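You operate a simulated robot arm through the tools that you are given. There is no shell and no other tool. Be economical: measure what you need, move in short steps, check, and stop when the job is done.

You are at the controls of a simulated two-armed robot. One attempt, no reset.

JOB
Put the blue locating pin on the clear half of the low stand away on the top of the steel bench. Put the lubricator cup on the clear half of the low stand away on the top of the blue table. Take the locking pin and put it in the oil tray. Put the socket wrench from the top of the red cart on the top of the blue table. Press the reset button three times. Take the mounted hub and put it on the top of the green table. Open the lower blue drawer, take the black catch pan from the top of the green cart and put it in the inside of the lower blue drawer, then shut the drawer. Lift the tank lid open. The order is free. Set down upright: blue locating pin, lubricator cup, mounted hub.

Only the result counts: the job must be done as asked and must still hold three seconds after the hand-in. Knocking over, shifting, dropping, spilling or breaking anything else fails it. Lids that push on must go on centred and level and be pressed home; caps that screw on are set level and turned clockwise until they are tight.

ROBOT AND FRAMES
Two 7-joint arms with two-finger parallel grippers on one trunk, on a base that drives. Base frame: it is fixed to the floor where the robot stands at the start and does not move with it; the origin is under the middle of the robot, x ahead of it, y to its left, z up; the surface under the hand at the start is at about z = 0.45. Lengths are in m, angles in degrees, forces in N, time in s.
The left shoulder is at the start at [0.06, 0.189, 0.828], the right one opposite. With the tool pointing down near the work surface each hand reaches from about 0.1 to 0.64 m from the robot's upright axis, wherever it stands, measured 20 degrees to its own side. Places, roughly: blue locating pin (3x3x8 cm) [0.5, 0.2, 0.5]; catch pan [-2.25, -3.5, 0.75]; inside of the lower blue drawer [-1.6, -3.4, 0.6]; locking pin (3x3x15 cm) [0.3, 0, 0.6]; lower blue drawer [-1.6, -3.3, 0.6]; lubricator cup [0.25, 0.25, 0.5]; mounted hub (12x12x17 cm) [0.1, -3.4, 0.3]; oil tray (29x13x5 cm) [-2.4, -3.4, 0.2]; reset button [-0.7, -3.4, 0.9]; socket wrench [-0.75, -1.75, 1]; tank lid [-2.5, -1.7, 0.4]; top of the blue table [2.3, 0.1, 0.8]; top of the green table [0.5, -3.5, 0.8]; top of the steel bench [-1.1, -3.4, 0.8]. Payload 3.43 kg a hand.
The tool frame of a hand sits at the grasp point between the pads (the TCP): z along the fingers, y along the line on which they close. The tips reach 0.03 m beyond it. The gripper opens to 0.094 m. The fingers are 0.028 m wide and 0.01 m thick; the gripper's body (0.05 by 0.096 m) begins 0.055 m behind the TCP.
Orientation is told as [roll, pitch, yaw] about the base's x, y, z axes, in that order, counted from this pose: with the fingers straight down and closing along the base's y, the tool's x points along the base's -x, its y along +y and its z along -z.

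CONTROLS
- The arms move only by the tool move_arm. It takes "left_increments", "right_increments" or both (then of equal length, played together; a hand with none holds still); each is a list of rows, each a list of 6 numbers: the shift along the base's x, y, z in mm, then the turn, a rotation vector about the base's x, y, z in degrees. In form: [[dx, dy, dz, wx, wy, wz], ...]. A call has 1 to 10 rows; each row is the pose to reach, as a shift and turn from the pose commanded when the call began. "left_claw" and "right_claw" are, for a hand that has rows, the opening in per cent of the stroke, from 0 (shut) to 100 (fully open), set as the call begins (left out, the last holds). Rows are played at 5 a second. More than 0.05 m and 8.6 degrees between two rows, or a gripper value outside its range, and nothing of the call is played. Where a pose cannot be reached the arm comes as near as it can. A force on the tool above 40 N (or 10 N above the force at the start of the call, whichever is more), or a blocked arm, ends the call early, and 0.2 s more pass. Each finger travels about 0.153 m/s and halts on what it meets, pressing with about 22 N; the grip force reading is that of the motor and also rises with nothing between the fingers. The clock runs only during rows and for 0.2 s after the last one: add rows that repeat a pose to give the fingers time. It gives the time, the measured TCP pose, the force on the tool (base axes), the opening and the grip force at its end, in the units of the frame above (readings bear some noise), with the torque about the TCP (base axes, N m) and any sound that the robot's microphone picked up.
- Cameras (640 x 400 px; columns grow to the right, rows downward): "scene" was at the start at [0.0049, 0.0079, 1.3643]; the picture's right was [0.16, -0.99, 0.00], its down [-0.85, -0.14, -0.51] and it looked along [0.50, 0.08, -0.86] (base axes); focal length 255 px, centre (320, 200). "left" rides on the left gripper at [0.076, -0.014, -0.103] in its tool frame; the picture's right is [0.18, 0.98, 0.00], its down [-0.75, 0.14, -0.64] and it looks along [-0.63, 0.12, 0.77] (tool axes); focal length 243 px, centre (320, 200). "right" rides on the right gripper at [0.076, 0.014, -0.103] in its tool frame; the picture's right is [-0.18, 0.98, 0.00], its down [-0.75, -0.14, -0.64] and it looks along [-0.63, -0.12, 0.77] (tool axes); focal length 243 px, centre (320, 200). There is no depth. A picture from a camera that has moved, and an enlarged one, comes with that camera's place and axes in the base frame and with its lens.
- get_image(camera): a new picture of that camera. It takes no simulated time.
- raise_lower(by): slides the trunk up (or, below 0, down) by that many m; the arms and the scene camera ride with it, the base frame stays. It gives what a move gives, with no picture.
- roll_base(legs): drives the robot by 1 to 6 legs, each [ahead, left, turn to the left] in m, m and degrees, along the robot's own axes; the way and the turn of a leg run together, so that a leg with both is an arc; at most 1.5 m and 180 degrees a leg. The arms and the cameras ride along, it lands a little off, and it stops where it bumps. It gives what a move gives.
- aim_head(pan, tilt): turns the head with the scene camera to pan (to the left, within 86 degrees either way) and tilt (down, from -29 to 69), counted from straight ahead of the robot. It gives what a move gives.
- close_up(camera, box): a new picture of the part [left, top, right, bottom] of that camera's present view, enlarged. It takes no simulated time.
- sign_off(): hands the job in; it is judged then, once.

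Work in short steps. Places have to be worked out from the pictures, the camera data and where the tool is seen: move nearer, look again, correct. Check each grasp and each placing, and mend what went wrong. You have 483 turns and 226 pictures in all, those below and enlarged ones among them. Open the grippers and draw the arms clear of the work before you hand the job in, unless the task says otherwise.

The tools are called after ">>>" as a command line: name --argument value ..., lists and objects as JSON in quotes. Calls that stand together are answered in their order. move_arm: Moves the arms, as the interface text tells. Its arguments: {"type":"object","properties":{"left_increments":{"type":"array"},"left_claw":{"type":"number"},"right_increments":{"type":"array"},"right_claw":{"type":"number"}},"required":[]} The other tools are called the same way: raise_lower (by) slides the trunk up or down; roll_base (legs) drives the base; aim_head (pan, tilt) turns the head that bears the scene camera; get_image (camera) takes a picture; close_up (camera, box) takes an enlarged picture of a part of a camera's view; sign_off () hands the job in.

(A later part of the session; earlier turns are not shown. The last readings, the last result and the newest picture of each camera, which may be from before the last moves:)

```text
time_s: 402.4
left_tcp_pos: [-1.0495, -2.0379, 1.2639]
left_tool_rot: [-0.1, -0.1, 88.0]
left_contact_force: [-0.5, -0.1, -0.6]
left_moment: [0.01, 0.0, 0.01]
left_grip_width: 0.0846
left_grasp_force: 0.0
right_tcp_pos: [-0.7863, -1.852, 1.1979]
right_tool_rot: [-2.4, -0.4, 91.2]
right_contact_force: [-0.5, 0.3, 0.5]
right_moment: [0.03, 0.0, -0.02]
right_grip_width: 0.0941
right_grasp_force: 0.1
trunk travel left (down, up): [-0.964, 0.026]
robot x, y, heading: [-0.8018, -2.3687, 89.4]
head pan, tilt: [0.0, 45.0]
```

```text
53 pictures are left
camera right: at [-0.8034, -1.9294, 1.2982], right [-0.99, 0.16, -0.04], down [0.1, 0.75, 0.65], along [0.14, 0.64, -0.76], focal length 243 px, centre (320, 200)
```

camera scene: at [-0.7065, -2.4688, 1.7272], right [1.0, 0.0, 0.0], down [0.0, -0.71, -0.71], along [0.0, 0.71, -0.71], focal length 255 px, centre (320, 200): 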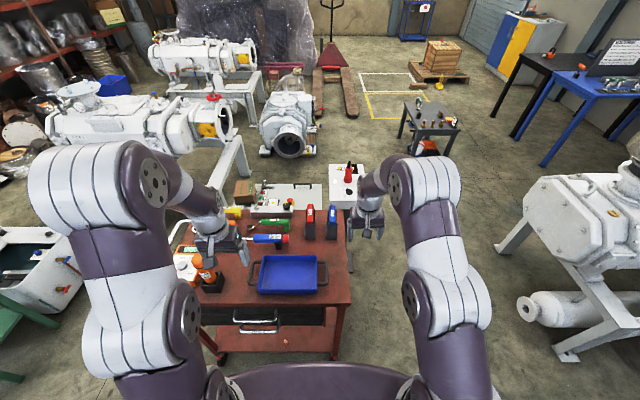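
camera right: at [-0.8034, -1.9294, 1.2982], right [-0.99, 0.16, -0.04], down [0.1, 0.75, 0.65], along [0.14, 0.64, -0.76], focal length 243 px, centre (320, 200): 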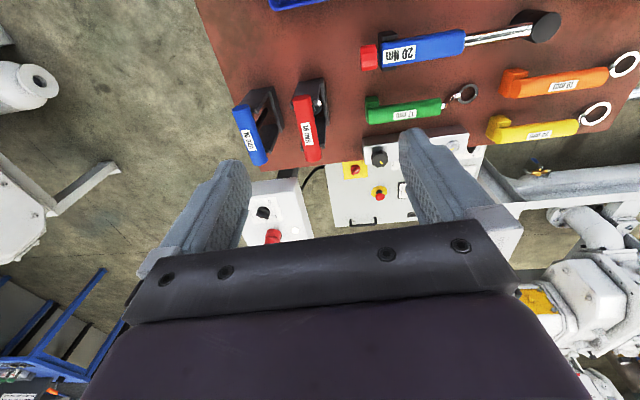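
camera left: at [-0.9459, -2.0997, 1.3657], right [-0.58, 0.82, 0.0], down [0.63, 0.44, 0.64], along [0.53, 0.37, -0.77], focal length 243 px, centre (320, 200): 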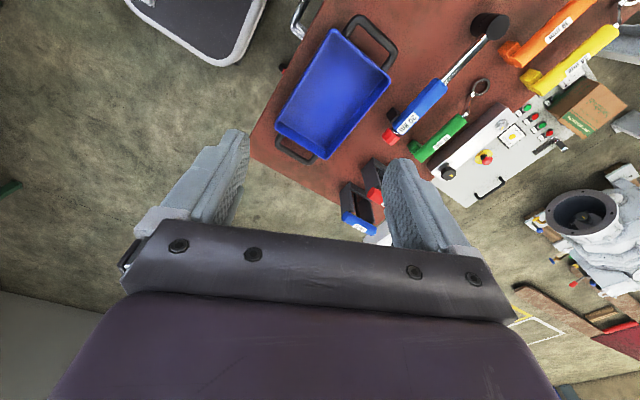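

Handle confirmed: y −1.82…−1.73 at x −0.7455. Move above it and descend to z≈1.01, then check.

>>> move_arm --right_increments '[[20, 38, 0, 0, 0, 0], [41, 76, -10, 0, 0, 0], [41, 76, -55, 0, 0, 0], [41, 76, -100, 0, 0, 0], [41, 76, -145, 0, 0, 0], [41, 76, -180, 0, 0, 0]]' --right_claw 60

>>> get_image --camera "right"

```text
time_s: 403.8
left_tcp_pos: [-1.0475, -2.0343, 1.2642]
left_tool_rot: [0.0, -0.1, 88.0]
left_contact_force: [-0.2, -1.1, 0.6]
left_moment: [0.01, 0.01, 0.01]
left_grip_width: 0.0847
left_grasp_force: 0.1
right_tcp_pos: [-0.7422, -1.7727, 1.0171]
right_tool_rot: [-2.3, -0.3, 91.2]
right_contact_force: [0.0, 0.9, 0.0]
right_moment: [0.02, -0.01, 0.03]
right_grip_width: 0.0566
right_grasp_force: 0.1
right hand out of reach, approached as far as the arm can: row 2
trunk travel left (down, up): [-0.964, 0.026]
robot x, y, heading: [-0.8081, -2.3701, 89.3]
head pan, tilt: [0.0, 45.0]
```

```text
52 pictures are left
camera right: at [-0.7596, -1.8493, 1.1175], right [-0.99, 0.16, -0.04], down [0.1, 0.75, 0.65], along [0.13, 0.64, -0.76], focal length 243 px, centre (320, 200)
```

right: 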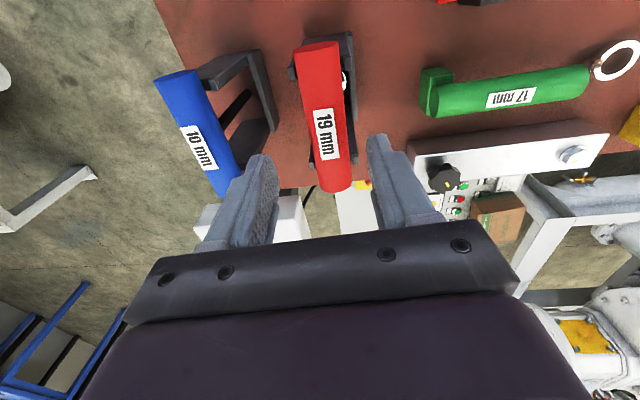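

Fine-tune (-5 mm in x) and descend to z≈0.975, then close.

>>> move_arm --right_increments '[[-5, -3, 0, 0, 0, 0], [-5, -3, -20, 0, 0, 0], [-5, -3, -35, 0, 0, 0], [-5, -3, -43, 0, 0, 0]]' --right_claw 50

>>> move_arm --right_increments '[[0, 0, 0, 0, 0, 0], [0, 0, 0, 0, 0, 0], [0, 0, 0, 0, 0, 0], [0, 0, 10, 0, 0, 0]]' --right_claw 0

>>> get_image --camera "right"

```text
time_s: 404.8
left_tcp_pos: [-1.048, -2.0363, 1.2637]
left_tool_rot: [0.0, -0.1, 88.0]
left_contact_force: [0.0, 0.2, -0.3]
left_moment: [0.01, 0.01, -0.04]
left_grip_width: 0.0846
left_grasp_force: 0.2
right_tcp_pos: [-0.7481, -1.779, 0.9732]
right_tool_rot: [-2.4, -0.3, 91.3]
right_contact_force: [-0.3, 1.0, -0.6]
right_moment: [0.01, 0.03, 0.02]
right_grip_width: 0.047
right_grasp_force: 0.1
trunk travel left (down, up): [-0.964, 0.026]
robot x, y, heading: [-0.8019, -2.3728, 89.2]
head pan, tilt: [0.0, 45.0]
```

```text
time_s: 405.8
left_tcp_pos: [-1.0469, -2.0349, 1.2643]
left_tool_rot: [0.0, -0.1, 88.1]
left_contact_force: [-0.1, -0.6, 1.1]
left_moment: [-0.01, -0.01, -0.01]
left_grip_width: 0.0846
left_grasp_force: 0.1
right_tcp_pos: [-0.7482, -1.7758, 0.9839]
right_tool_rot: [-2.3, -0.2, 91.3]
right_contact_force: [-0.2, -0.1, -1.7]
right_moment: [0.0, -0.01, 0.0]
right_grip_width: 0.0256
right_grasp_force: 21.7
trunk travel left (down, up): [-0.964, 0.026]
robot x, y, heading: [-0.8052, -2.3724, 89.7]
head pan, tilt: [0.0, 45.0]
```

```text
51 pictures are left
camera right: at [-0.7654, -1.8536, 1.0844], right [-0.99, 0.16, -0.04], down [0.1, 0.75, 0.65], along [0.13, 0.64, -0.76], focal length 243 px, centre (320, 200)
```

right: 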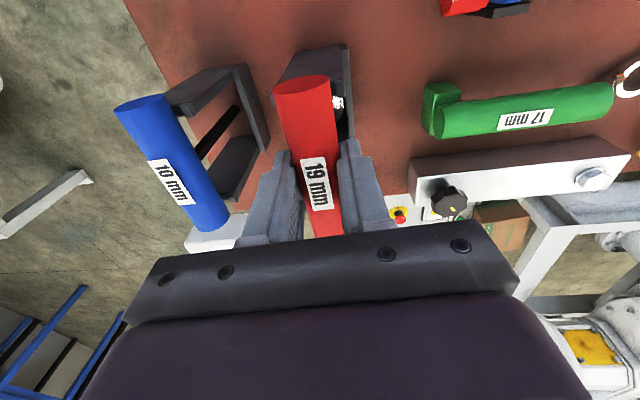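

Gripped. Lift straight up in steps.

>>> move_arm --right_increments '[[0, 0, 25, 0, 0, 0], [0, 0, 50, 0, 0, 0], [0, 0, 80, 0, 0, 0], [0, 0, 110, 0, 0, 0], [0, 0, 140, 0, 0, 0], [0, -5, 170, 0, 0, 0]]'

>>> get_image --camera "right"

```text
time_s: 407.2
left_tcp_pos: [-1.0472, -2.037, 1.264]
left_tool_rot: [0.0, -0.1, 88.0]
left_contact_force: [0.2, -0.8, -0.3]
left_moment: [0.03, -0.01, 0.01]
left_grip_width: 0.0845
left_grasp_force: 0.0
right_tcp_pos: [-0.7479, -1.7831, 1.1534]
right_tool_rot: [-2.3, -0.3, 91.3]
right_contact_force: [0.2, 0.9, -1.4]
right_moment: [0.0, 0.03, 0.01]
right_grip_width: 0.0253
right_grasp_force: 22.4
trunk travel left (down, up): [-0.964, 0.026]
robot x, y, heading: [-0.8078, -2.369, 89.3]
head pan, tilt: [0.0, 45.0]
```

```text
50 pictures are left
camera right: at [-0.7653, -1.8597, 1.2545], right [-0.99, 0.16, -0.04], down [0.1, 0.75, 0.65], along [0.13, 0.64, -0.76], focal length 243 px, centre (320, 200)
```

right: 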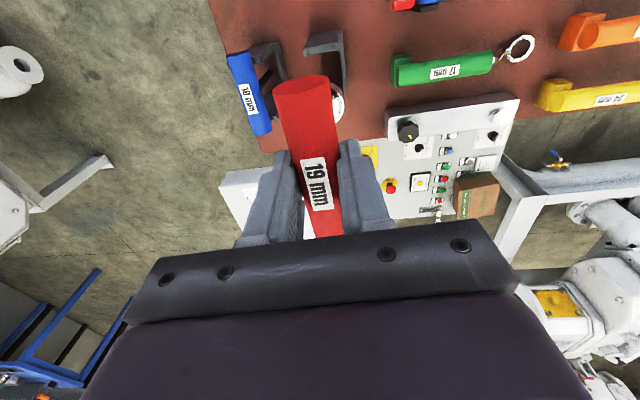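

Wrench is out of its holder. Drive back through the corridor toward the low stand, hands high.

>>> roll_base --legs '[[-0.13, 0, 0], [0, -0.83, 0], [1.0, 0, 0], [0.8, 0, 0]]'

>>> get_image --camera "scene"

```text
time_s: 421.0
left_tcp_pos: [-0.1473, -0.408, 1.2637]
left_tool_rot: [-0.1, -0.1, 86.1]
left_contact_force: [0.5, -0.3, 0.4]
left_moment: [0.0, 0.01, -0.01]
left_grip_width: 0.0845
left_grasp_force: 0.0
right_tcp_pos: [0.1608, -0.1657, 1.1543]
right_tool_rot: [-2.4, -0.3, 89.4]
right_contact_force: [0.2, 0.1, -2.3]
right_moment: [0.03, 0.01, 0.01]
right_grip_width: 0.0253
right_grasp_force: 21.9
trunk travel left (down, up): [-0.964, 0.026]
robot x, y, heading: [0.0854, -0.7495, 87.4]
head pan, tilt: [0.0, 45.0]
```

```text
49 pictures are left
camera scene: at [0.0832, -0.7342, 1.8472], right [1.0, -0.04, 0.0], down [-0.03, -0.71, -0.71], along [0.03, 0.71, -0.71], focal length 255 px, centre (320, 200)
```

scene: 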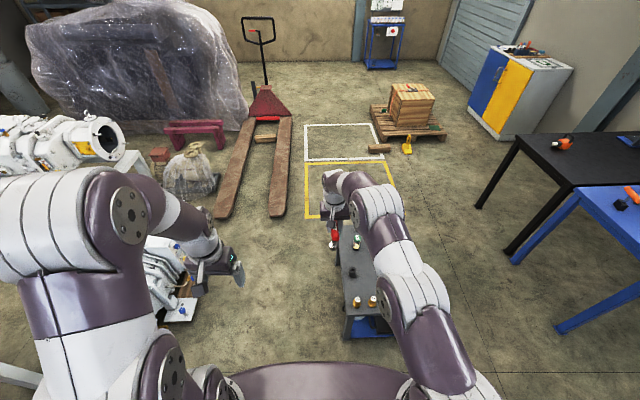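

Retract the right hand, shift a bit left, go ahead and turn to face the stand.

>>> move_arm --right_increments '[[0, -40, 0, 0, 0, 0], [0, -80, 0, 0, 0, 0], [0, -120, 0, 0, 0, 0], [0, -160, 0, 0, 0, 0]]'

>>> roll_base --legs '[[0, 0.19, 2.6], [0.68, 0, 0], [0, 0, -90]]'

>>> aim_head --pan 10 --tilt 60

>>> get_image --camera "scene"

```text
time_s: 422.0
left_tcp_pos: [-0.1475, -0.409, 1.2646]
left_tool_rot: [0.0, -0.1, 86.1]
left_contact_force: [0.8, -0.1, -1.1]
left_moment: [0.03, 0.0, 0.0]
left_grip_width: 0.0845
left_grasp_force: 0.1
right_tcp_pos: [0.1627, -0.3249, 1.1544]
right_tool_rot: [-2.4, -0.4, 89.4]
right_contact_force: [1.3, -0.2, -2.0]
right_moment: [0.0, 0.02, 0.0]
right_grip_width: 0.0253
right_grasp_force: 21.6
trunk travel left (down, up): [-0.964, 0.026]
robot x, y, heading: [0.0866, -0.7527, 87.5]
head pan, tilt: [0.0, 45.0]
```

```text
time_s: 430.6
left_tcp_pos: [0.2138, 0.1969, 1.2637]
left_tool_rot: [0.0, -0.1, 1.0]
left_contact_force: [0.0, 0.6, 0.5]
left_moment: [0.01, -0.01, 0.02]
left_grip_width: 0.0846
left_grasp_force: 0.1
right_tcp_pos: [0.3259, -0.1063, 1.1531]
right_tool_rot: [-2.3, -0.3, 4.3]
right_contact_force: [0.3, -0.3, -2.4]
right_moment: [0.04, -0.02, 0.01]
right_grip_width: 0.0252
right_grasp_force: 21.2
trunk travel left (down, up): [-0.964, 0.026]
robot x, y, heading: [-0.1088, -0.0629, 2.6]
head pan, tilt: [0.0, 45.0]
```

```text
time_s: 431.4
left_tcp_pos: [0.2132, 0.1955, 1.265]
left_tool_rot: [0.1, -0.2, 1.0]
left_contact_force: [0.5, -0.7, -0.6]
left_moment: [0.0, -0.01, 0.05]
left_grip_width: 0.0844
left_grasp_force: 0.1
right_tcp_pos: [0.3255, -0.1057, 1.1539]
right_tool_rot: [-2.3, -0.3, 4.3]
right_contact_force: [-0.1, 0.6, -1.2]
right_moment: [-0.01, 0.02, 0.0]
right_grip_width: 0.0254
right_grasp_force: 22.2
trunk travel left (down, up): [-0.964, 0.026]
robot x, y, heading: [-0.1098, -0.0648, 2.6]
head pan, tilt: [10.0, 60.0]
```

```text
48 pictures are left
camera scene: at [-0.1047, -0.0553, 1.8277], right [0.22, -0.98, 0.0], down [-0.85, -0.19, -0.5], along [0.49, 0.11, -0.87], focal length 255 px, centre (320, 200)
```

scene: 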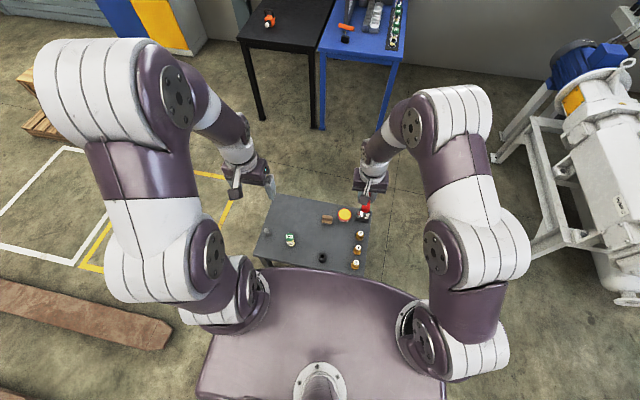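

Before lowering, swing the right hand (with the wrench) out beyond the stand's right edge.

>>> move_arm --right_increments '[[-15, -40, 0, 0, 0, 0], [-30, -80, 0, 0, 0, 0], [-45, -120, 0, 0, 0, 0], [-60, -160, 0, 0, 0, 0], [-75, -200, 0, 0, 0, 0], [-90, -240, 0, 0, 0, 0], [-105, -280, 0, 0, 0, 0], [-120, -320, 0, 0, 0, 0]]'

>>> raise_lower --by -0.4

>>> get_image --camera "left"

```text
time_s: 433.2
left_tcp_pos: [0.2124, 0.1931, 1.2651]
left_tool_rot: [0.0, 0.0, 0.9]
left_contact_force: [-0.6, 0.1, -0.5]
left_moment: [-0.01, -0.03, 0.02]
left_grip_width: 0.0848
left_grasp_force: 0.0
right_tcp_pos: [0.2045, -0.4271, 1.1527]
right_tool_rot: [-2.2, -0.3, 4.3]
right_contact_force: [0.6, 0.0, -2.9]
right_moment: [0.03, -0.03, 0.0]
right_grip_width: 0.0253
right_grasp_force: 22.3
trunk travel left (down, up): [-0.964, 0.026]
robot x, y, heading: [-0.1087, -0.068, 2.4]
head pan, tilt: [10.0, 60.0]
```

```text
time_s: 437.0
left_tcp_pos: [0.2146, 0.1964, 0.8624]
left_tool_rot: [0.0, 0.0, 1.0]
left_contact_force: [0.3, 0.6, -1.2]
left_moment: [-0.01, 0.02, -0.01]
left_grip_width: 0.0847
left_grasp_force: 0.1
right_tcp_pos: [0.2051, -0.4257, 0.752]
right_tool_rot: [-2.3, -0.4, 4.3]
right_contact_force: [0.2, -0.2, -3.1]
right_moment: [0.0, 0.02, 0.03]
right_grip_width: 0.0254
right_grasp_force: 22.4
trunk travel left (down, up): [-0.564, 0.426]
robot x, y, heading: [-0.1093, -0.0649, 2.3]
head pan, tilt: [10.0, 60.0]
```

```text
47 pictures are left
camera left: at [0.1372, 0.1803, 0.9654], right [-0.2, 0.98, 0.0], down [0.75, 0.15, 0.64], along [0.63, 0.13, -0.77], focal length 243 px, centre (320, 200)
```

left: 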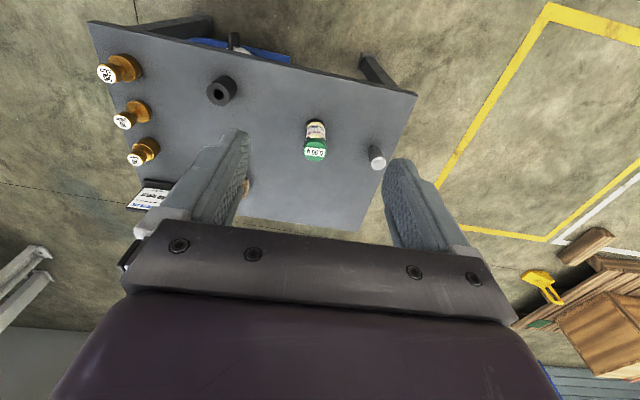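

Cup confirmed at (0.358,0.217). Bring the left hand above it.

>>> move_arm --left_increments '[[30, 5, -25, 0, 0, 0], [60, 10, -55, 0, 0, 0], [90, 15, -90, 0, 0, 0], [120, 20, -125, 0, 0, 0], [143, 21, -160, 0, 0, 0], [143, 21, -190, 0, 0, 0]]' --left_claw 85

>>> get_image --camera "left"

```text
time_s: 438.4
left_tcp_pos: [0.3585, 0.2175, 0.6725]
left_tool_rot: [-0.1, -0.1, 1.0]
left_contact_force: [0.1, -0.4, -0.1]
left_moment: [0.0, -0.01, 0.0]
left_grip_width: 0.0799
left_grasp_force: 0.0
right_tcp_pos: [0.2052, -0.425, 0.7538]
right_tool_rot: [-2.3, -0.3, 4.3]
right_contact_force: [0.4, -0.6, -2.8]
right_moment: [0.0, -0.01, 0.01]
right_grip_width: 0.0252
right_grasp_force: 22.5
trunk travel left (down, up): [-0.564, 0.426]
robot x, y, heading: [-0.107, -0.0649, 2.4]
head pan, tilt: [10.0, 60.0]
```

```text
46 pictures are left
camera left: at [0.2823, 0.2026, 0.7748], right [-0.2, 0.98, 0.0], down [0.75, 0.15, 0.64], along [0.63, 0.13, -0.77], focal length 243 px, centre (320, 200)
```

left: 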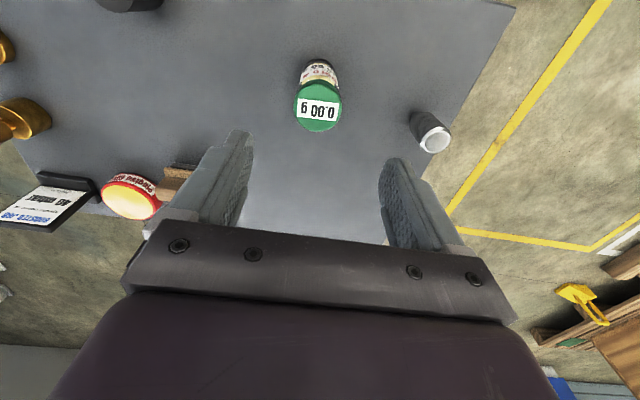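

Aligned. Descend to z≈0.515.

>>> move_arm --left_increments '[[-2, 0, -40, 0, 0, 0], [-2, 0, -80, 0, 0, 0], [-2, 0, -115, 0, 0, 0], [-2, 0, -140, 0, 0, 0], [-2, 0, -158, 0, 0, 0]]'

>>> get_image --camera "left"

```text
time_s: 439.6
left_tcp_pos: [0.3551, 0.2173, 0.5158]
left_tool_rot: [0.0, -0.2, 1.0]
left_contact_force: [0.2, 0.2, -0.3]
left_moment: [0.0, 0.02, 0.0]
left_grip_width: 0.0798
left_grasp_force: 0.1
right_tcp_pos: [0.2061, -0.4251, 0.7525]
right_tool_rot: [-2.3, -0.3, 4.3]
right_contact_force: [0.0, -0.2, -2.3]
right_moment: [0.0, -0.01, 0.04]
right_grip_width: 0.0255
right_grasp_force: 22.3
trunk travel left (down, up): [-0.564, 0.426]
robot x, y, heading: [-0.1106, -0.0658, 2.6]
head pan, tilt: [10.0, 60.0]
```

```text
45 pictures are left
camera left: at [0.2787, 0.2018, 0.6166], right [-0.2, 0.98, 0.0], down [0.75, 0.15, 0.64], along [0.63, 0.13, -0.77], focal length 243 px, centre (320, 200)
```

left: 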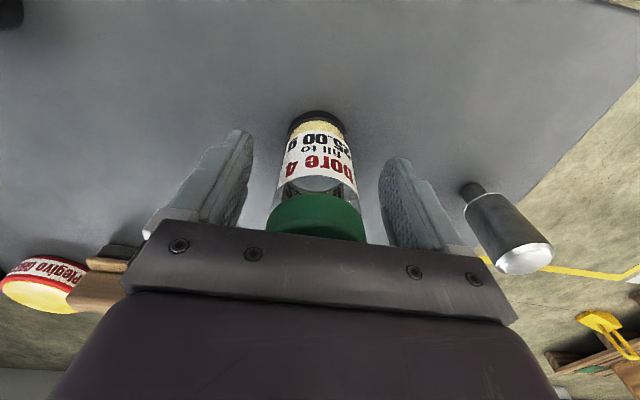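

Lower another 9 mm to grip more of the body, then close gently and lift.

>>> move_arm --left_increments '[[1, 0, -5, 0, 0, 0], [1, 0, -9, 0, 0, 0]]'

>>> move_arm --left_increments '[[0, 0, 0, 0, 0, 0], [0, 0, 0, 0, 0, 0], [0, 0, 0, 0, 0, 0], [0, 0, 8, 0, 0, 0], [0, 0, 20, 0, 0, 0]]' --left_claw 0

>>> get_image --camera "left"

```text
time_s: 440.2
left_tcp_pos: [0.355, 0.2179, 0.5071]
left_tool_rot: [0.0, -0.1, 1.0]
left_contact_force: [1.1, 0.9, 0.0]
left_moment: [0.02, -0.04, 0.01]
left_grip_width: 0.08
left_grasp_force: 0.1
right_tcp_pos: [0.2058, -0.4247, 0.7524]
right_tool_rot: [-2.3, -0.2, 4.3]
right_contact_force: [-0.8, -0.2, -2.4]
right_moment: [-0.01, 0.0, 0.01]
right_grip_width: 0.0255
right_grasp_force: 22.6
trunk travel left (down, up): [-0.564, 0.426]
robot x, y, heading: [-0.111, -0.0657, 2.7]
head pan, tilt: [10.0, 60.0]
```

```text
time_s: 441.4
left_tcp_pos: [0.355, 0.2179, 0.5273]
left_tool_rot: [0.0, -0.2, 0.9]
left_contact_force: [-0.9, 0.2, -0.2]
left_moment: [0.0, -0.02, 0.0]
left_grip_width: 0.0447
left_grasp_force: 22.0
right_tcp_pos: [0.2059, -0.4254, 0.7526]
right_tool_rot: [-2.3, -0.3, 4.3]
right_contact_force: [-0.8, -0.7, -1.3]
right_moment: [-0.02, -0.01, 0.0]
right_grip_width: 0.0256
right_grasp_force: 22.1
trunk travel left (down, up): [-0.564, 0.426]
robot x, y, heading: [-0.1102, -0.0627, 2.4]
head pan, tilt: [10.0, 60.0]
```

```text
44 pictures are left
camera left: at [0.2796, 0.2018, 0.6284], right [-0.2, 0.98, 0.0], down [0.75, 0.15, 0.64], along [0.63, 0.13, -0.77], focal length 243 px, centre (320, 200)
```

left: 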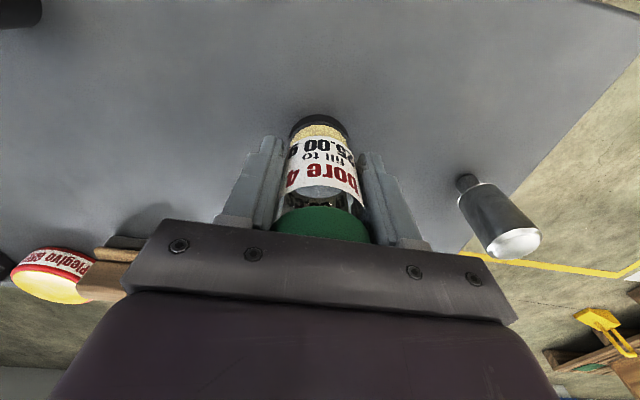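

Cup is held upright. Raise the trunk, then bring the right hand inward.

>>> raise_lower --by 0.4

>>> move_arm --right_increments '[[10, 40, 0, 0, 0, 0], [20, 80, 0, 0, 0, 0], [30, 120, 0, 0, 0, 0], [40, 160, 0, 0, 0, 0], [50, 200, 0, 0, 0, 0]]' --left_increments '[[-15, 0, 10, 0, 0, 0], [-30, 0, 20, 0, 0, 0], [-45, 0, 30, 0, 0, 0], [-60, 0, 40, 0, 0, 0], [-60, 0, 50, 0, 0, 0]]'

>>> roll_base --legs '[[0, 0, -2.5], [-0.1, -0.7, 0], [1.0, 0, 0], [0.45, 0, 0]]'

>>> aim_head --pan 20 --tilt 40

>>> get_image --camera "scene"

```text
time_s: 445.2
left_tcp_pos: [0.356, 0.217, 0.9263]
left_tool_rot: [0.0, -0.1, 1.0]
left_contact_force: [0.0, -0.1, -0.7]
left_moment: [0.01, 0.0, 0.01]
left_grip_width: 0.0446
left_grasp_force: 22.2
right_tcp_pos: [0.2061, -0.4244, 1.1524]
right_tool_rot: [-2.3, -0.3, 4.3]
right_contact_force: [0.0, 0.2, -2.0]
right_moment: [0.03, -0.01, 0.0]
right_grip_width: 0.0252
right_grasp_force: 21.9
trunk travel left (down, up): [-0.964, 0.026]
robot x, y, heading: [-0.1046, -0.0646, 2.7]
head pan, tilt: [10.0, 60.0]
```

```text
time_s: 446.4
left_tcp_pos: [0.2971, 0.2196, 0.9775]
left_tool_rot: [-0.1, -0.1, 1.0]
left_contact_force: [-0.6, 0.5, -1.2]
left_moment: [0.0, 0.05, 0.0]
left_grip_width: 0.0442
left_grasp_force: 21.9
right_tcp_pos: [0.2562, -0.2237, 1.1542]
right_tool_rot: [-2.2, -0.3, 4.2]
right_contact_force: [0.1, 0.9, -2.7]
right_moment: [-0.03, -0.04, -0.01]
right_grip_width: 0.0255
right_grasp_force: 22.5
trunk travel left (down, up): [-0.964, 0.026]
robot x, y, heading: [-0.1055, -0.0648, 2.7]
head pan, tilt: [10.0, 60.0]
```

```text
time_s: 457.8
left_tcp_pos: [1.6604, -0.5243, 0.9772]
left_tool_rot: [0.0, -0.1, -2.5]
left_contact_force: [0.1, -0.7, -1.3]
left_moment: [-0.01, 0.02, 0.02]
left_grip_width: 0.0441
left_grasp_force: 21.9
right_tcp_pos: [1.5922, -0.9634, 1.1557]
right_tool_rot: [-2.4, -0.4, 0.6]
right_contact_force: [-0.4, -0.7, -2.0]
right_moment: [-0.03, -0.04, 0.01]
right_grip_width: 0.0253
right_grasp_force: 22.7
trunk travel left (down, up): [-0.964, 0.026]
robot x, y, heading: [1.24, -0.7775, -0.8]
head pan, tilt: [10.0, 60.0]
```

```text
time_s: 458.6
left_tcp_pos: [1.6612, -0.5223, 0.9777]
left_tool_rot: [0.0, 0.1, -2.6]
left_contact_force: [0.0, 0.0, -1.2]
left_moment: [0.02, 0.03, 0.0]
left_grip_width: 0.0442
left_grasp_force: 21.9
right_tcp_pos: [1.5941, -0.9635, 1.1548]
right_tool_rot: [-2.1, -0.2, 0.6]
right_contact_force: [0.2, 0.3, -2.5]
right_moment: [-0.01, -0.03, 0.0]
right_grip_width: 0.0254
right_grasp_force: 21.8
trunk travel left (down, up): [-0.964, 0.026]
robot x, y, heading: [1.2428, -0.7796, -1.0]
head pan, tilt: [20.0, 40.0]
```

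```text
43 pictures are left
camera scene: at [1.2595, -0.7537, 1.8543], right [0.32, -0.95, 0.0], down [-0.61, -0.21, -0.77], along [0.72, 0.25, -0.64], focal length 255 px, centre (320, 200)
```

scene: 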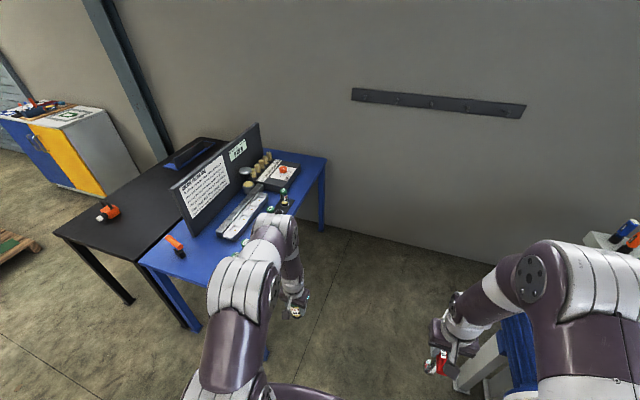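

>>> close_up --camera "scene" --box '[130, 110, 350, 270]'

```text
2.50 times, centred on (240, 190) of scene
camera zoom: at [1.2595, -0.7537, 1.8543], right [0.32, -0.95, 0.0], down [-0.61, -0.21, -0.77], along [0.72, 0.25, -0.64], focal length 638 px, centre (520, 225)
```

zoom: 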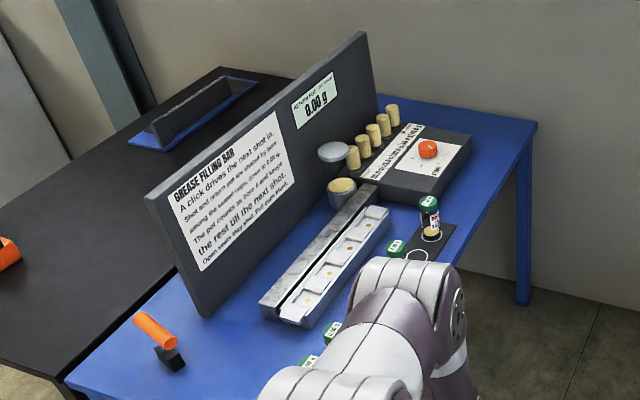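

The station has a front free area around (1.75–1.95, −0.03…0.15). Move in front of it and look down.

>>> roll_base --legs '[[-0.1, 0, 1], [0, 0.8, 0]]'

>>> aim_head --pan 0 --tilt 50

>>> get_image --camera "scene"

>>> close_up --camera "scene" --box '[220, 110, 400, 230]'

```text
time_s: 463.6
left_tcp_pos: [1.5616, 0.276, 0.9773]
left_tool_rot: [0.0, -0.1, -1.7]
left_contact_force: [0.3, 0.4, -0.4]
left_moment: [0.0, -0.04, 0.02]
left_grip_width: 0.0436
left_grasp_force: 22.2
right_tcp_pos: [1.5002, -0.1657, 1.1541]
right_tool_rot: [-2.2, -0.3, 1.4]
right_contact_force: [-0.1, -0.6, -2.6]
right_moment: [0.0, 0.04, 0.0]
right_grip_width: 0.0255
right_grasp_force: 22.0
trunk travel left (down, up): [-0.964, 0.026]
robot x, y, heading: [1.1427, 0.0108, -0.3]
head pan, tilt: [20.0, 40.0]
```

```text
time_s: 464.5
left_tcp_pos: [1.5627, 0.2755, 0.9766]
left_tool_rot: [0.0, 0.0, -1.8]
left_contact_force: [-0.1, -0.2, -0.8]
left_moment: [-0.02, -0.01, 0.01]
left_grip_width: 0.0441
left_grasp_force: 22.1
right_tcp_pos: [1.5003, -0.1655, 1.1543]
right_tool_rot: [-2.4, -0.4, 1.5]
right_contact_force: [-0.5, 0.7, -2.5]
right_moment: [0.01, 0.0, 0.02]
right_grip_width: 0.0254
right_grasp_force: 22.3
trunk travel left (down, up): [-0.964, 0.026]
robot x, y, heading: [1.1424, 0.0119, -0.3]
head pan, tilt: [0.0, 50.0]
```

```text
41 pictures are left
camera scene: at [1.1597, 0.0112, 1.8403], right [0.0, -1.0, 0.0], down [-0.77, 0.0, -0.64], along [0.64, 0.0, -0.77], focal length 255 px, centre (320, 200)
```

scene: 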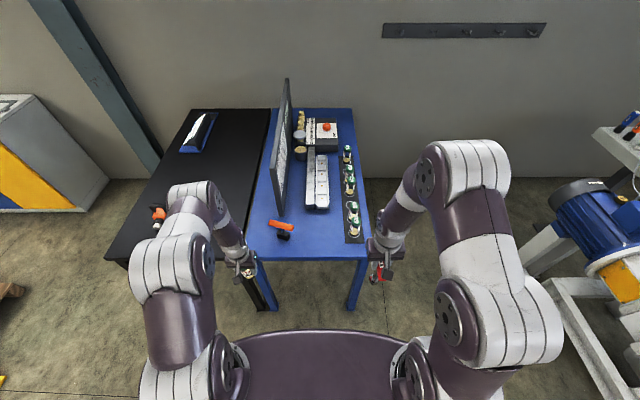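

```text
3.33 times, centred on (310, 170) of scene
camera zoom: at [1.1597, 0.0112, 1.8403], right [0.0, -1.0, 0.0], down [-0.77, 0.0, -0.64], along [0.64, 0.0, -0.77], focal length 851 px, centre (353, 300)
```

zoom: 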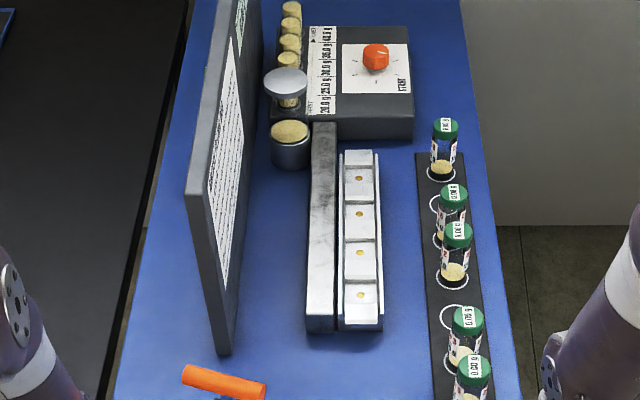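

Free area: x 1.70–1.95, y −0.08…0.12. Place the cup first at about (1.88,0.07). Position the base.

>>> roll_base --legs '[[0, -0.08, 0], [0.14, 0, 0]]'

>>> move_arm --left_increments '[[20, -25, 0, 0, 0, 0], [45, -50, 0, 0, 0, 0], [70, -75, 0, 0, 0, 0], [100, -100, 0, 0, 0, 0], [130, -115, 0, 0, 0, 1], [160, -125, 0, 0, 0, 2]]'

>>> get_image --camera "left"

```text
time_s: 466.4
left_tcp_pos: [1.6993, 0.1939, 0.9767]
left_tool_rot: [0.0, -0.2, -1.8]
left_contact_force: [-0.4, 0.3, -1.1]
left_moment: [0.02, 0.02, -0.04]
left_grip_width: 0.0439
left_grasp_force: 22.3
right_tcp_pos: [1.6371, -0.247, 1.1562]
right_tool_rot: [-2.1, -0.2, 1.5]
right_contact_force: [0.1, 0.3, -2.6]
right_moment: [0.02, 0.02, -0.02]
right_grip_width: 0.0252
right_grasp_force: 21.8
trunk travel left (down, up): [-0.964, 0.026]
robot x, y, heading: [1.2816, -0.0668, -0.3]
head pan, tilt: [0.0, 50.0]
```

```text
time_s: 467.9
left_tcp_pos: [1.8616, 0.0716, 0.9773]
left_tool_rot: [0.0, 0.1, 0.0]
left_contact_force: [0.3, 0.6, -1.0]
left_moment: [-0.02, 0.06, -0.01]
left_grip_width: 0.0441
left_grasp_force: 21.9
right_tcp_pos: [1.6397, -0.2454, 1.1546]
right_tool_rot: [-2.3, -0.3, 1.5]
right_contact_force: [-0.1, 0.0, -2.5]
right_moment: [-0.02, -0.01, 0.01]
right_grip_width: 0.0254
right_grasp_force: 22.4
trunk travel left (down, up): [-0.964, 0.026]
robot x, y, heading: [1.2809, -0.0677, -0.5]
head pan, tilt: [0.0, 50.0]
```

```text
39 pictures are left
camera left: at [1.7858, 0.0578, 1.079], right [-0.19, 0.98, 0.0], down [0.75, 0.14, 0.64], along [0.63, 0.12, -0.77], focal length 243 px, centre (320, 200)
```

left: 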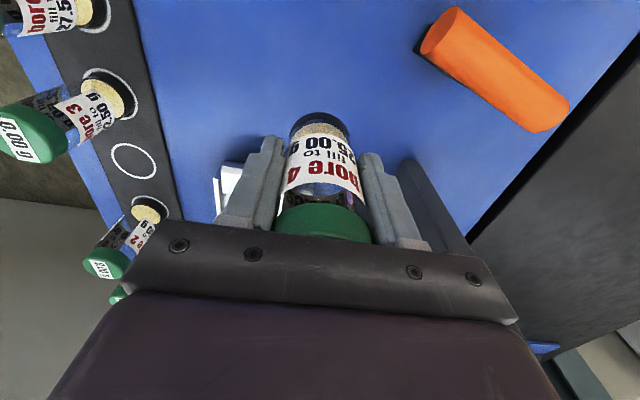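

Area below is clear. Lower in steps until the cup touches.

>>> move_arm --left_increments '[[0, 0, -20, 0, 0, 0], [0, 0, -40, 0, 0, 0], [0, 0, -52, 0, 0, 0], [0, 0, -60, 0, 0, 0], [0, 0, -68, 0, 0, 0], [0, 0, -76, 0, 0, 0], [0, 0, -84, 0, 0, 0], [0, 0, -92, 0, 0, 0], [0, 0, -100, 0, 0, 0]]'

>>> get_image --camera "left"

```text
time_s: 469.9
left_tcp_pos: [1.8552, 0.0704, 0.8876]
left_tool_rot: [0.0, -0.4, 0.1]
left_contact_force: [-1.4, 0.4, -0.9]
left_moment: [0.01, 0.03, -0.01]
left_grip_width: 0.0435
left_grasp_force: 21.7
left hand out of reach, approached as far as the arm can: row 8, 9
right_tcp_pos: [1.6382, -0.245, 1.1542]
right_tool_rot: [-2.3, -0.2, 1.5]
right_contact_force: [-0.1, -0.3, -2.5]
right_moment: [0.03, -0.01, 0.02]
right_grip_width: 0.0253
right_grasp_force: 22.4
trunk travel left (down, up): [-0.964, 0.026]
robot x, y, heading: [1.286, -0.0639, -0.3]
head pan, tilt: [0.0, 50.0]
```

```text
38 pictures are left
camera left: at [1.7788, 0.0563, 0.9896], right [-0.19, 0.98, 0.0], down [0.75, 0.14, 0.65], along [0.63, 0.12, -0.76], focal length 243 px, centre (320, 200)
```

left: 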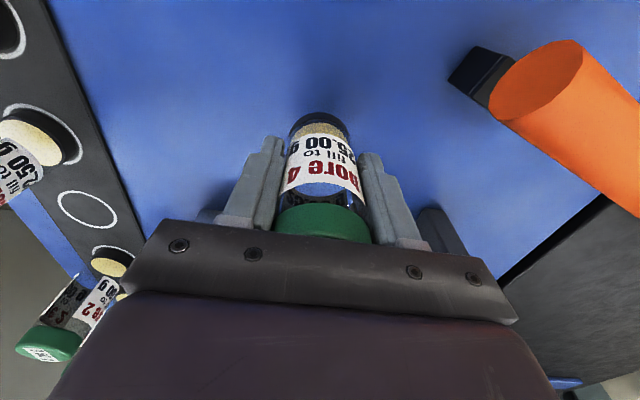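

Arm is at its low limit; lower the trunk 2 cm at a time instead.

>>> raise_lower --by -0.02

>>> raise_lower --by -0.01

```text
time_s: 470.5
left_tcp_pos: [1.8541, 0.0707, 0.8668]
left_tool_rot: [0.0, -0.2, 0.2]
left_contact_force: [0.3, 0.0, -1.5]
left_moment: [0.0, 0.04, -0.03]
left_grip_width: 0.0441
left_grasp_force: 22.1
right_tcp_pos: [1.6384, -0.2457, 1.1337]
right_tool_rot: [-2.2, -0.2, 1.4]
right_contact_force: [0.8, 0.4, -1.8]
right_moment: [0.01, -0.02, -0.01]
right_grip_width: 0.0253
right_grasp_force: 22.3
trunk travel left (down, up): [-0.944, 0.046]
robot x, y, heading: [1.2863, -0.0683, -0.2]
head pan, tilt: [0.0, 50.0]
```

```text
time_s: 471.1
left_tcp_pos: [1.8537, 0.0709, 0.8557]
left_tool_rot: [0.0, -0.1, 0.2]
left_contact_force: [-0.2, 0.0, 3.7]
left_moment: [-0.04, 0.03, -0.03]
left_grip_width: 0.0436
left_grasp_force: 21.9
right_tcp_pos: [1.6381, -0.2453, 1.1239]
right_tool_rot: [-2.4, -0.2, 1.4]
right_contact_force: [-0.2, 0.0, -3.3]
right_moment: [0.02, -0.01, 0.0]
right_grip_width: 0.0254
right_grasp_force: 21.8
trunk travel left (down, up): [-0.934, 0.056]
robot x, y, heading: [1.2824, -0.0687, -0.1]
head pan, tilt: [0.0, 50.0]
```

Contact (table ≈0.80). Open and lift straight up.

>>> move_arm --left_increments '[[0, 0, 0, 0, 0, 0], [0, 0, 0, 0, 0, 0], [0, 0, 0, 0, 0, 0]]' --left_claw 80

>>> move_arm --left_increments '[[0, 0, 30, 0, 0, 0], [0, 0, 70, 0, 0, 0], [0, 0, 110, 0, 0, 0], [0, 0, 150, 0, 0, 0]]'

>>> get_image --camera "left"

```text
time_s: 471.9
left_tcp_pos: [1.8545, 0.0712, 0.8561]
left_tool_rot: [0.1, 0.0, 0.1]
left_contact_force: [0.7, -0.4, 0.7]
left_moment: [-0.04, 0.08, 0.0]
left_grip_width: 0.0753
left_grasp_force: 0.1
right_tcp_pos: [1.6387, -0.2455, 1.1243]
right_tool_rot: [-2.3, -0.1, 1.4]
right_contact_force: [0.2, -1.0, -1.7]
right_moment: [0.0, -0.01, 0.01]
right_grip_width: 0.0255
right_grasp_force: 22.1
trunk travel left (down, up): [-0.934, 0.056]
robot x, y, heading: [1.2844, -0.0655, -0.4]
head pan, tilt: [0.0, 50.0]
```

```text
time_s: 472.9
left_tcp_pos: [1.8519, 0.0699, 1.0031]
left_tool_rot: [0.1, 0.1, 0.2]
left_contact_force: [0.2, 0.1, -1.3]
left_moment: [0.03, 0.01, 0.0]
left_grip_width: 0.0751
left_grasp_force: 0.1
right_tcp_pos: [1.637, -0.2458, 1.1247]
right_tool_rot: [-2.1, -0.2, 1.4]
right_contact_force: [0.0, 0.5, -2.1]
right_moment: [0.01, -0.01, -0.01]
right_grip_width: 0.0254
right_grasp_force: 21.3
trunk travel left (down, up): [-0.934, 0.056]
robot x, y, heading: [1.2797, -0.0672, 0.1]
head pan, tilt: [0.0, 50.0]
```

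```text
37 pictures are left
camera left: at [1.776, 0.0558, 1.1048], right [-0.19, 0.98, 0.0], down [0.75, 0.14, 0.64], along [0.63, 0.12, -0.77], focal length 243 px, centre (320, 200)
```

left: 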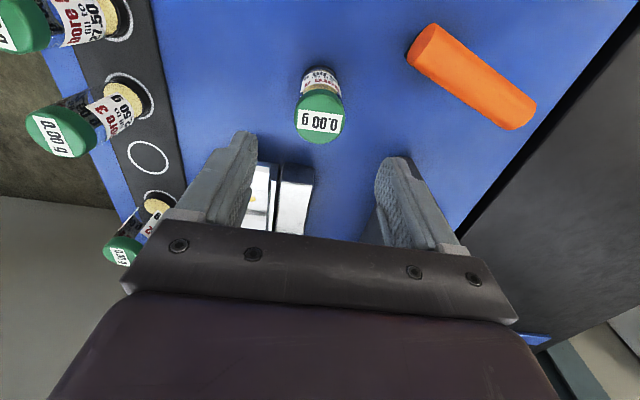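

Cup stands upright on the blue table. Retract the left hand, and look at the wrench in the right hand.

>>> move_arm --left_increments '[[-30, 10, 20, 0, 0, 0], [-70, 30, 40, 0, 0, 0], [-110, 50, 50, 0, 0, 0], [-150, 70, 60, 0, 0, 0], [-190, 90, 60, 0, 0, 0], [-220, 110, 60, 0, 0, 0]]'

>>> aim_head --pan -10 --tilt 50

>>> close_up --camera "scene" --box '[220, 130, 440, 290]'

```text
time_s: 474.3
left_tcp_pos: [1.6333, 0.1794, 1.0666]
left_tool_rot: [0.1, -0.2, 0.2]
left_contact_force: [0.2, 0.3, 1.0]
left_moment: [0.02, -0.04, 0.01]
left_grip_width: 0.0749
left_grasp_force: 0.0
right_tcp_pos: [1.6382, -0.2443, 1.1253]
right_tool_rot: [-2.2, -0.4, 1.4]
right_contact_force: [-0.4, -0.1, -1.7]
right_moment: [0.0, -0.01, 0.02]
right_grip_width: 0.0252
right_grasp_force: 22.6
trunk travel left (down, up): [-0.934, 0.056]
robot x, y, heading: [1.2835, -0.0664, -0.6]
head pan, tilt: [0.0, 50.0]
```

```text
time_s: 475.0
left_tcp_pos: [1.6342, 0.1782, 1.0663]
left_tool_rot: [0.0, -0.1, 0.2]
left_contact_force: [-0.3, 0.1, -1.1]
left_moment: [-0.02, -0.02, 0.03]
left_grip_width: 0.0752
left_grasp_force: 0.1
right_tcp_pos: [1.6394, -0.2462, 1.1238]
right_tool_rot: [-2.3, -0.2, 1.4]
right_contact_force: [-0.2, 0.5, -1.8]
right_moment: [0.0, -0.03, 0.01]
right_grip_width: 0.0256
right_grasp_force: 22.1
trunk travel left (down, up): [-0.934, 0.056]
robot x, y, heading: [1.2835, -0.0693, -0.5]
head pan, tilt: [-10.0, 50.0]
```

```text
2.50 times, centred on (330, 210) of scene
camera zoom: at [1.297, -0.0831, 1.8102], right [-0.18, -0.98, 0.0], down [-0.75, 0.14, -0.64], along [0.63, -0.11, -0.77], focal length 638 px, centre (295, 175)
```

zoom: 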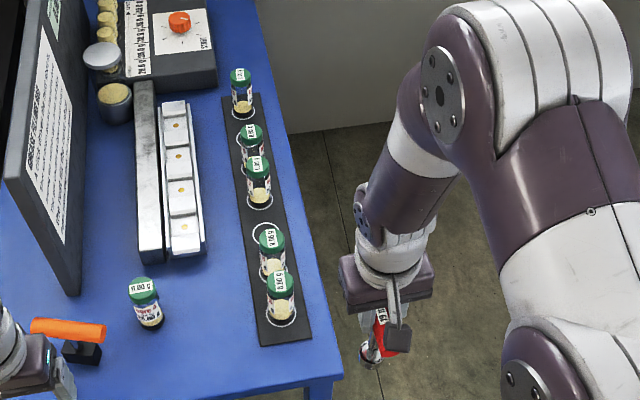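

>>> close_up --camera "right" --box '[230, 50, 430, 250]'

>>> close_up --camera "scene" --box '[335, 235, 395, 285]'

```text
2.00 times, centred on (330, 150) of right
camera zoom: at [1.5612, -0.229, 1.225], right [0.16, 0.99, -0.04], down [0.75, -0.1, 0.65], along [0.64, -0.13, -0.76], focal length 485 px, centre (300, 300)
```

zoom: 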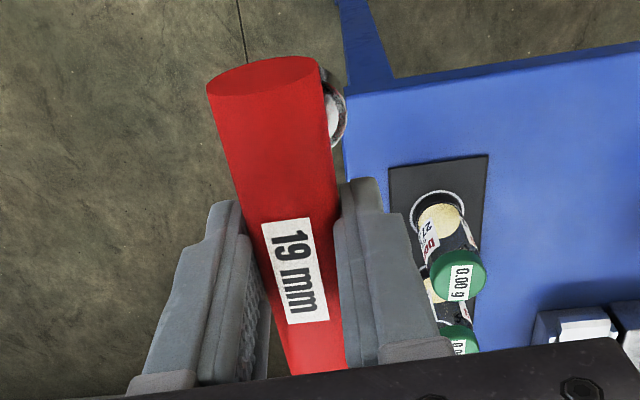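

```text
8.00 times, centred on (365, 260) of scene
camera zoom: at [1.297, -0.0831, 1.8102], right [-0.18, -0.98, 0.0], down [-0.75, 0.14, -0.64], along [0.63, -0.11, -0.77], focal length 2042 px, centre (-40, -280)
```

zoom: 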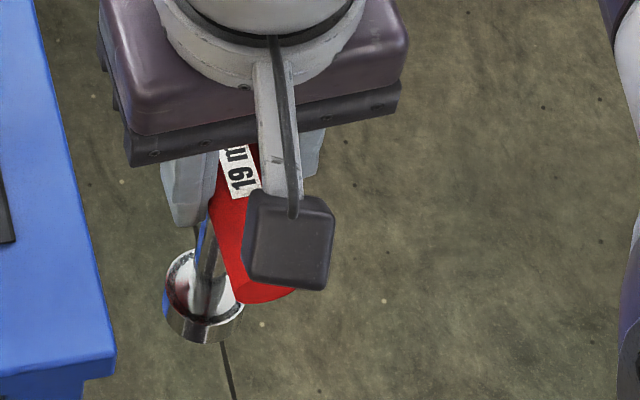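

The wrench is a T-handle with a flat socket below. I'll set it down on its socket near (1.755,-0.01), clear of cup and jars. Reposition base and hands.

>>> move_arm --left_increments '[[-40, 0, 10, 0, 0, 0], [-80, 0, 20, 0, 0, 0], [-110, 0, 40, 0, 0, 0], [-110, 0, 60, 0, 0, 0], [-110, 0, 60, 0, 0, 0], [-110, 0, 60, 0, 0, 0]]' --right_increments '[[20, 30, 0, 0, 0, 0], [40, 60, 0, 0, 0, 0], [60, 90, 0, 0, 0, 0], [80, 120, 0, 0, 0, 0], [100, 140, 0, 0, 0, 0], [117, 155, 0, 0, 0, 0]]'

>>> roll_base --legs '[[0, 0.08, 0]]'

>>> raise_lower --by -0.12

>>> aim_head --pan 0 --tilt 45

>>> close_up --camera "scene" --box '[220, 130, 440, 290]'

```text
time_s: 475.8
left_tcp_pos: [1.5396, 0.1828, 1.1044]
left_tool_rot: [0.5, -1.6, 0.3]
left_contact_force: [4.9, 2.2, 1.5]
left_moment: [-0.29, 0.65, -0.08]
left_grip_width: 0.0751
left_grasp_force: 0.0
right_tcp_pos: [1.6935, -0.1631, 1.1239]
right_tool_rot: [-2.3, -0.1, 1.3]
right_contact_force: [0.9, -1.0, -1.3]
right_moment: [0.0, -0.05, -0.01]
right_grip_width: 0.0256
right_grasp_force: 21.9
trunk travel left (down, up): [-0.934, 0.056]
robot x, y, heading: [1.2795, -0.0712, -0.4]
head pan, tilt: [-10.0, 50.0]
stopped in row 3 (left hand): the force on the tool passed its limit at 70 N (the readings are from after the stop); the commanded pose is now the measured one
```

```text
time_s: 476.9
left_tcp_pos: [1.5404, 0.2567, 1.1044]
left_tool_rot: [0.7, -1.7, 0.1]
left_contact_force: [11.0, 4.1, -0.3]
left_moment: [-0.42, 1.08, -0.15]
left_grip_width: 0.075
left_grasp_force: 0.1
right_tcp_pos: [1.6928, -0.0906, 1.1246]
right_tool_rot: [-2.1, -0.2, 1.4]
right_contact_force: [0.0, -0.8, -3.4]
right_moment: [0.02, -0.02, -0.03]
right_grip_width: 0.0254
right_grasp_force: 22.1
trunk travel left (down, up): [-0.934, 0.056]
robot x, y, heading: [1.2822, 0.0105, -0.4]
head pan, tilt: [-10.0, 50.0]
```

```text
time_s: 478.4
left_tcp_pos: [1.5404, 0.2599, 0.9837]
left_tool_rot: [0.4, -1.7, 0.1]
left_contact_force: [3.6, 1.1, 1.5]
left_moment: [-0.16, 0.54, -0.03]
left_grip_width: 0.0751
left_grasp_force: 0.1
right_tcp_pos: [1.693, -0.0856, 1.0053]
right_tool_rot: [-2.3, -0.2, 1.4]
right_contact_force: [0.5, 0.3, -2.2]
right_moment: [0.01, 0.01, -0.05]
right_grip_width: 0.0251
right_grasp_force: 22.6
trunk travel left (down, up): [-0.814, 0.176]
robot x, y, heading: [1.2803, 0.0089, -0.2]
head pan, tilt: [-10.0, 50.0]
```

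```text
time_s: 479.1
left_tcp_pos: [1.5409, 0.261, 0.9847]
left_tool_rot: [0.5, -1.7, 0.1]
left_contact_force: [3.2, 1.2, -0.4]
left_moment: [-0.1, 0.46, 0.02]
left_grip_width: 0.075
left_grasp_force: 0.1
right_tcp_pos: [1.6942, -0.0853, 1.0041]
right_tool_rot: [-2.3, -0.2, 1.3]
right_contact_force: [-0.7, -0.2, -2.7]
right_moment: [0.0, -0.01, -0.01]
right_grip_width: 0.0254
right_grasp_force: 22.3
trunk travel left (down, up): [-0.814, 0.176]
robot x, y, heading: [1.2815, 0.0121, -0.5]
head pan, tilt: [0.0, 45.0]
```

```text
2.50 times, centred on (330, 210) of scene
camera zoom: at [1.3028, 0.008, 1.6971], right [-0.01, -1.0, 0.0], down [-0.71, 0.01, -0.71], along [0.71, -0.01, -0.71], focal length 638 px, centre (295, 175)
```

zoom: 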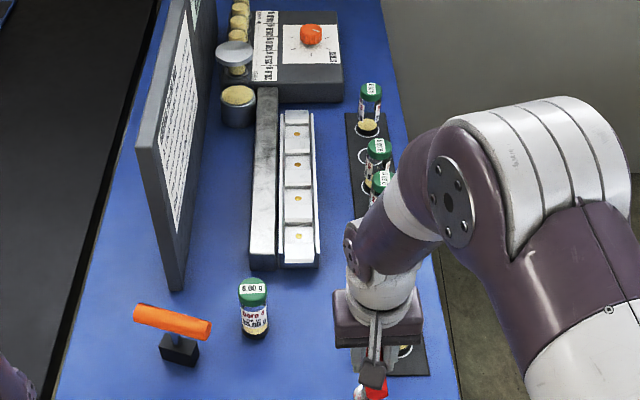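

Relieve the left arm (self-contact) and move the wrench over its spot, then lower.

>>> move_arm --left_increments '[[20, 5, 0, 0, 0, 0], [40, 10, 20, 0, 0, 0], [40, 10, 40, 0, 0, 0]]' --right_increments '[[25, 30, 0, 0, 0, 0], [50, 60, 0, 0, 0, 0], [61, 72, -10, 0, 0, 0]]'

>>> move_arm --right_increments '[[0, 0, -15, 0, 0, 0], [0, 0, -30, 0, 0, 0], [0, 0, -40, 0, 0, 0], [0, 0, -50, 0, 0, 0], [0, 0, -58, 0, 0, 0], [0, 0, -66, 0, 0, 0]]'

>>> get_image --camera "scene"

```text
time_s: 479.9
left_tcp_pos: [1.5819, 0.2705, 1.0239]
left_tool_rot: [0.5, -1.7, 0.1]
left_contact_force: [-0.2, -0.3, -0.4]
left_moment: [0.0, -0.01, -0.01]
left_grip_width: 0.0751
left_grasp_force: 0.0
right_tcp_pos: [1.756, -0.0136, 0.9932]
right_tool_rot: [-2.3, -0.1, 1.4]
right_contact_force: [0.1, -0.2, -2.0]
right_moment: [0.01, -0.01, 0.01]
right_grip_width: 0.0255
right_grasp_force: 22.0
trunk travel left (down, up): [-0.814, 0.176]
robot x, y, heading: [1.2816, 0.0126, -0.6]
head pan, tilt: [0.0, 45.0]
```

```text
time_s: 481.3
left_tcp_pos: [1.581, 0.2699, 1.0256]
left_tool_rot: [0.5, -1.8, 0.2]
left_contact_force: [-0.9, 0.0, -0.3]
left_moment: [0.0, -0.03, -0.01]
left_grip_width: 0.0752
left_grasp_force: 0.1
right_tcp_pos: [1.7557, -0.0133, 0.9306]
right_tool_rot: [-2.2, -0.7, 1.5]
right_contact_force: [0.4, -2.4, 17.9]
right_moment: [-0.15, 0.07, 0.04]
right_grip_width: 0.0255
right_grasp_force: 21.8
trunk travel left (down, up): [-0.814, 0.176]
robot x, y, heading: [1.2813, 0.0108, -0.3]
head pan, tilt: [0.0, 45.0]
```

```text
32 pictures are left
camera scene: at [1.2992, 0.0077, 1.6976], right [-0.01, -1.0, 0.0], down [-0.71, 0.01, -0.71], along [0.71, 0.0, -0.71], focal length 255 px, centre (320, 200)
```

scene: 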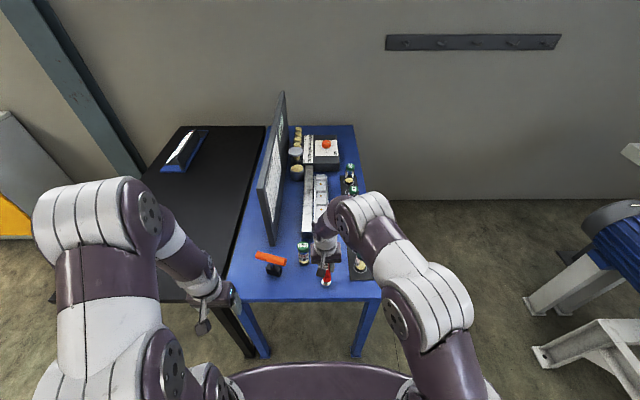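

Socket touches the table. Ease off 2 mm, open slowly, and see whether it stands.

>>> move_arm --right_increments '[[0, 0, 2, 0, 0, 0], [0, 0, 2, 0, 0, 0]]' --right_claw 32

>>> close_up --camera "right" --box '[180, 20, 500, 250]'

```text
time_s: 481.9
left_tcp_pos: [1.5824, 0.2704, 1.0241]
left_tool_rot: [0.5, -1.7, 0.2]
left_contact_force: [0.3, 0.9, -0.9]
left_moment: [0.01, 0.0, 0.0]
left_grip_width: 0.0753
left_grasp_force: 0.0
right_tcp_pos: [1.7543, -0.0133, 0.9303]
right_tool_rot: [-2.3, -0.3, 1.3]
right_contact_force: [-0.5, -0.6, -0.8]
right_moment: [0.01, 0.01, 0.0]
right_grip_width: 0.0301
right_grasp_force: 0.1
trunk travel left (down, up): [-0.814, 0.176]
robot x, y, heading: [1.2829, 0.0115, -0.3]
head pan, tilt: [0.0, 45.0]
```

```text
1.74 times, centred on (340, 135) of right
camera zoom: at [1.6773, 0.0025, 1.0313], right [0.16, 0.99, -0.04], down [0.75, -0.1, 0.65], along [0.64, -0.13, -0.76], focal length 422 px, centre (285, 313)
```

zoom: 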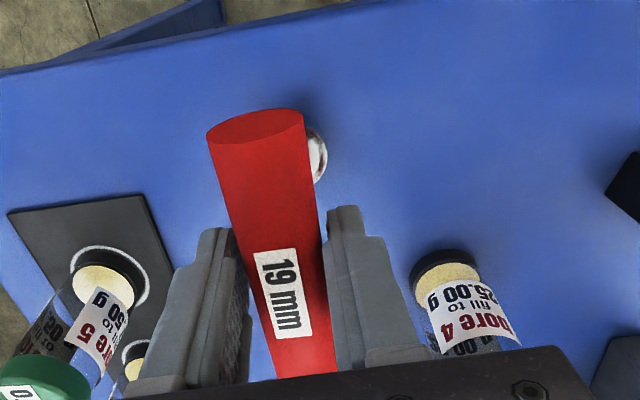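

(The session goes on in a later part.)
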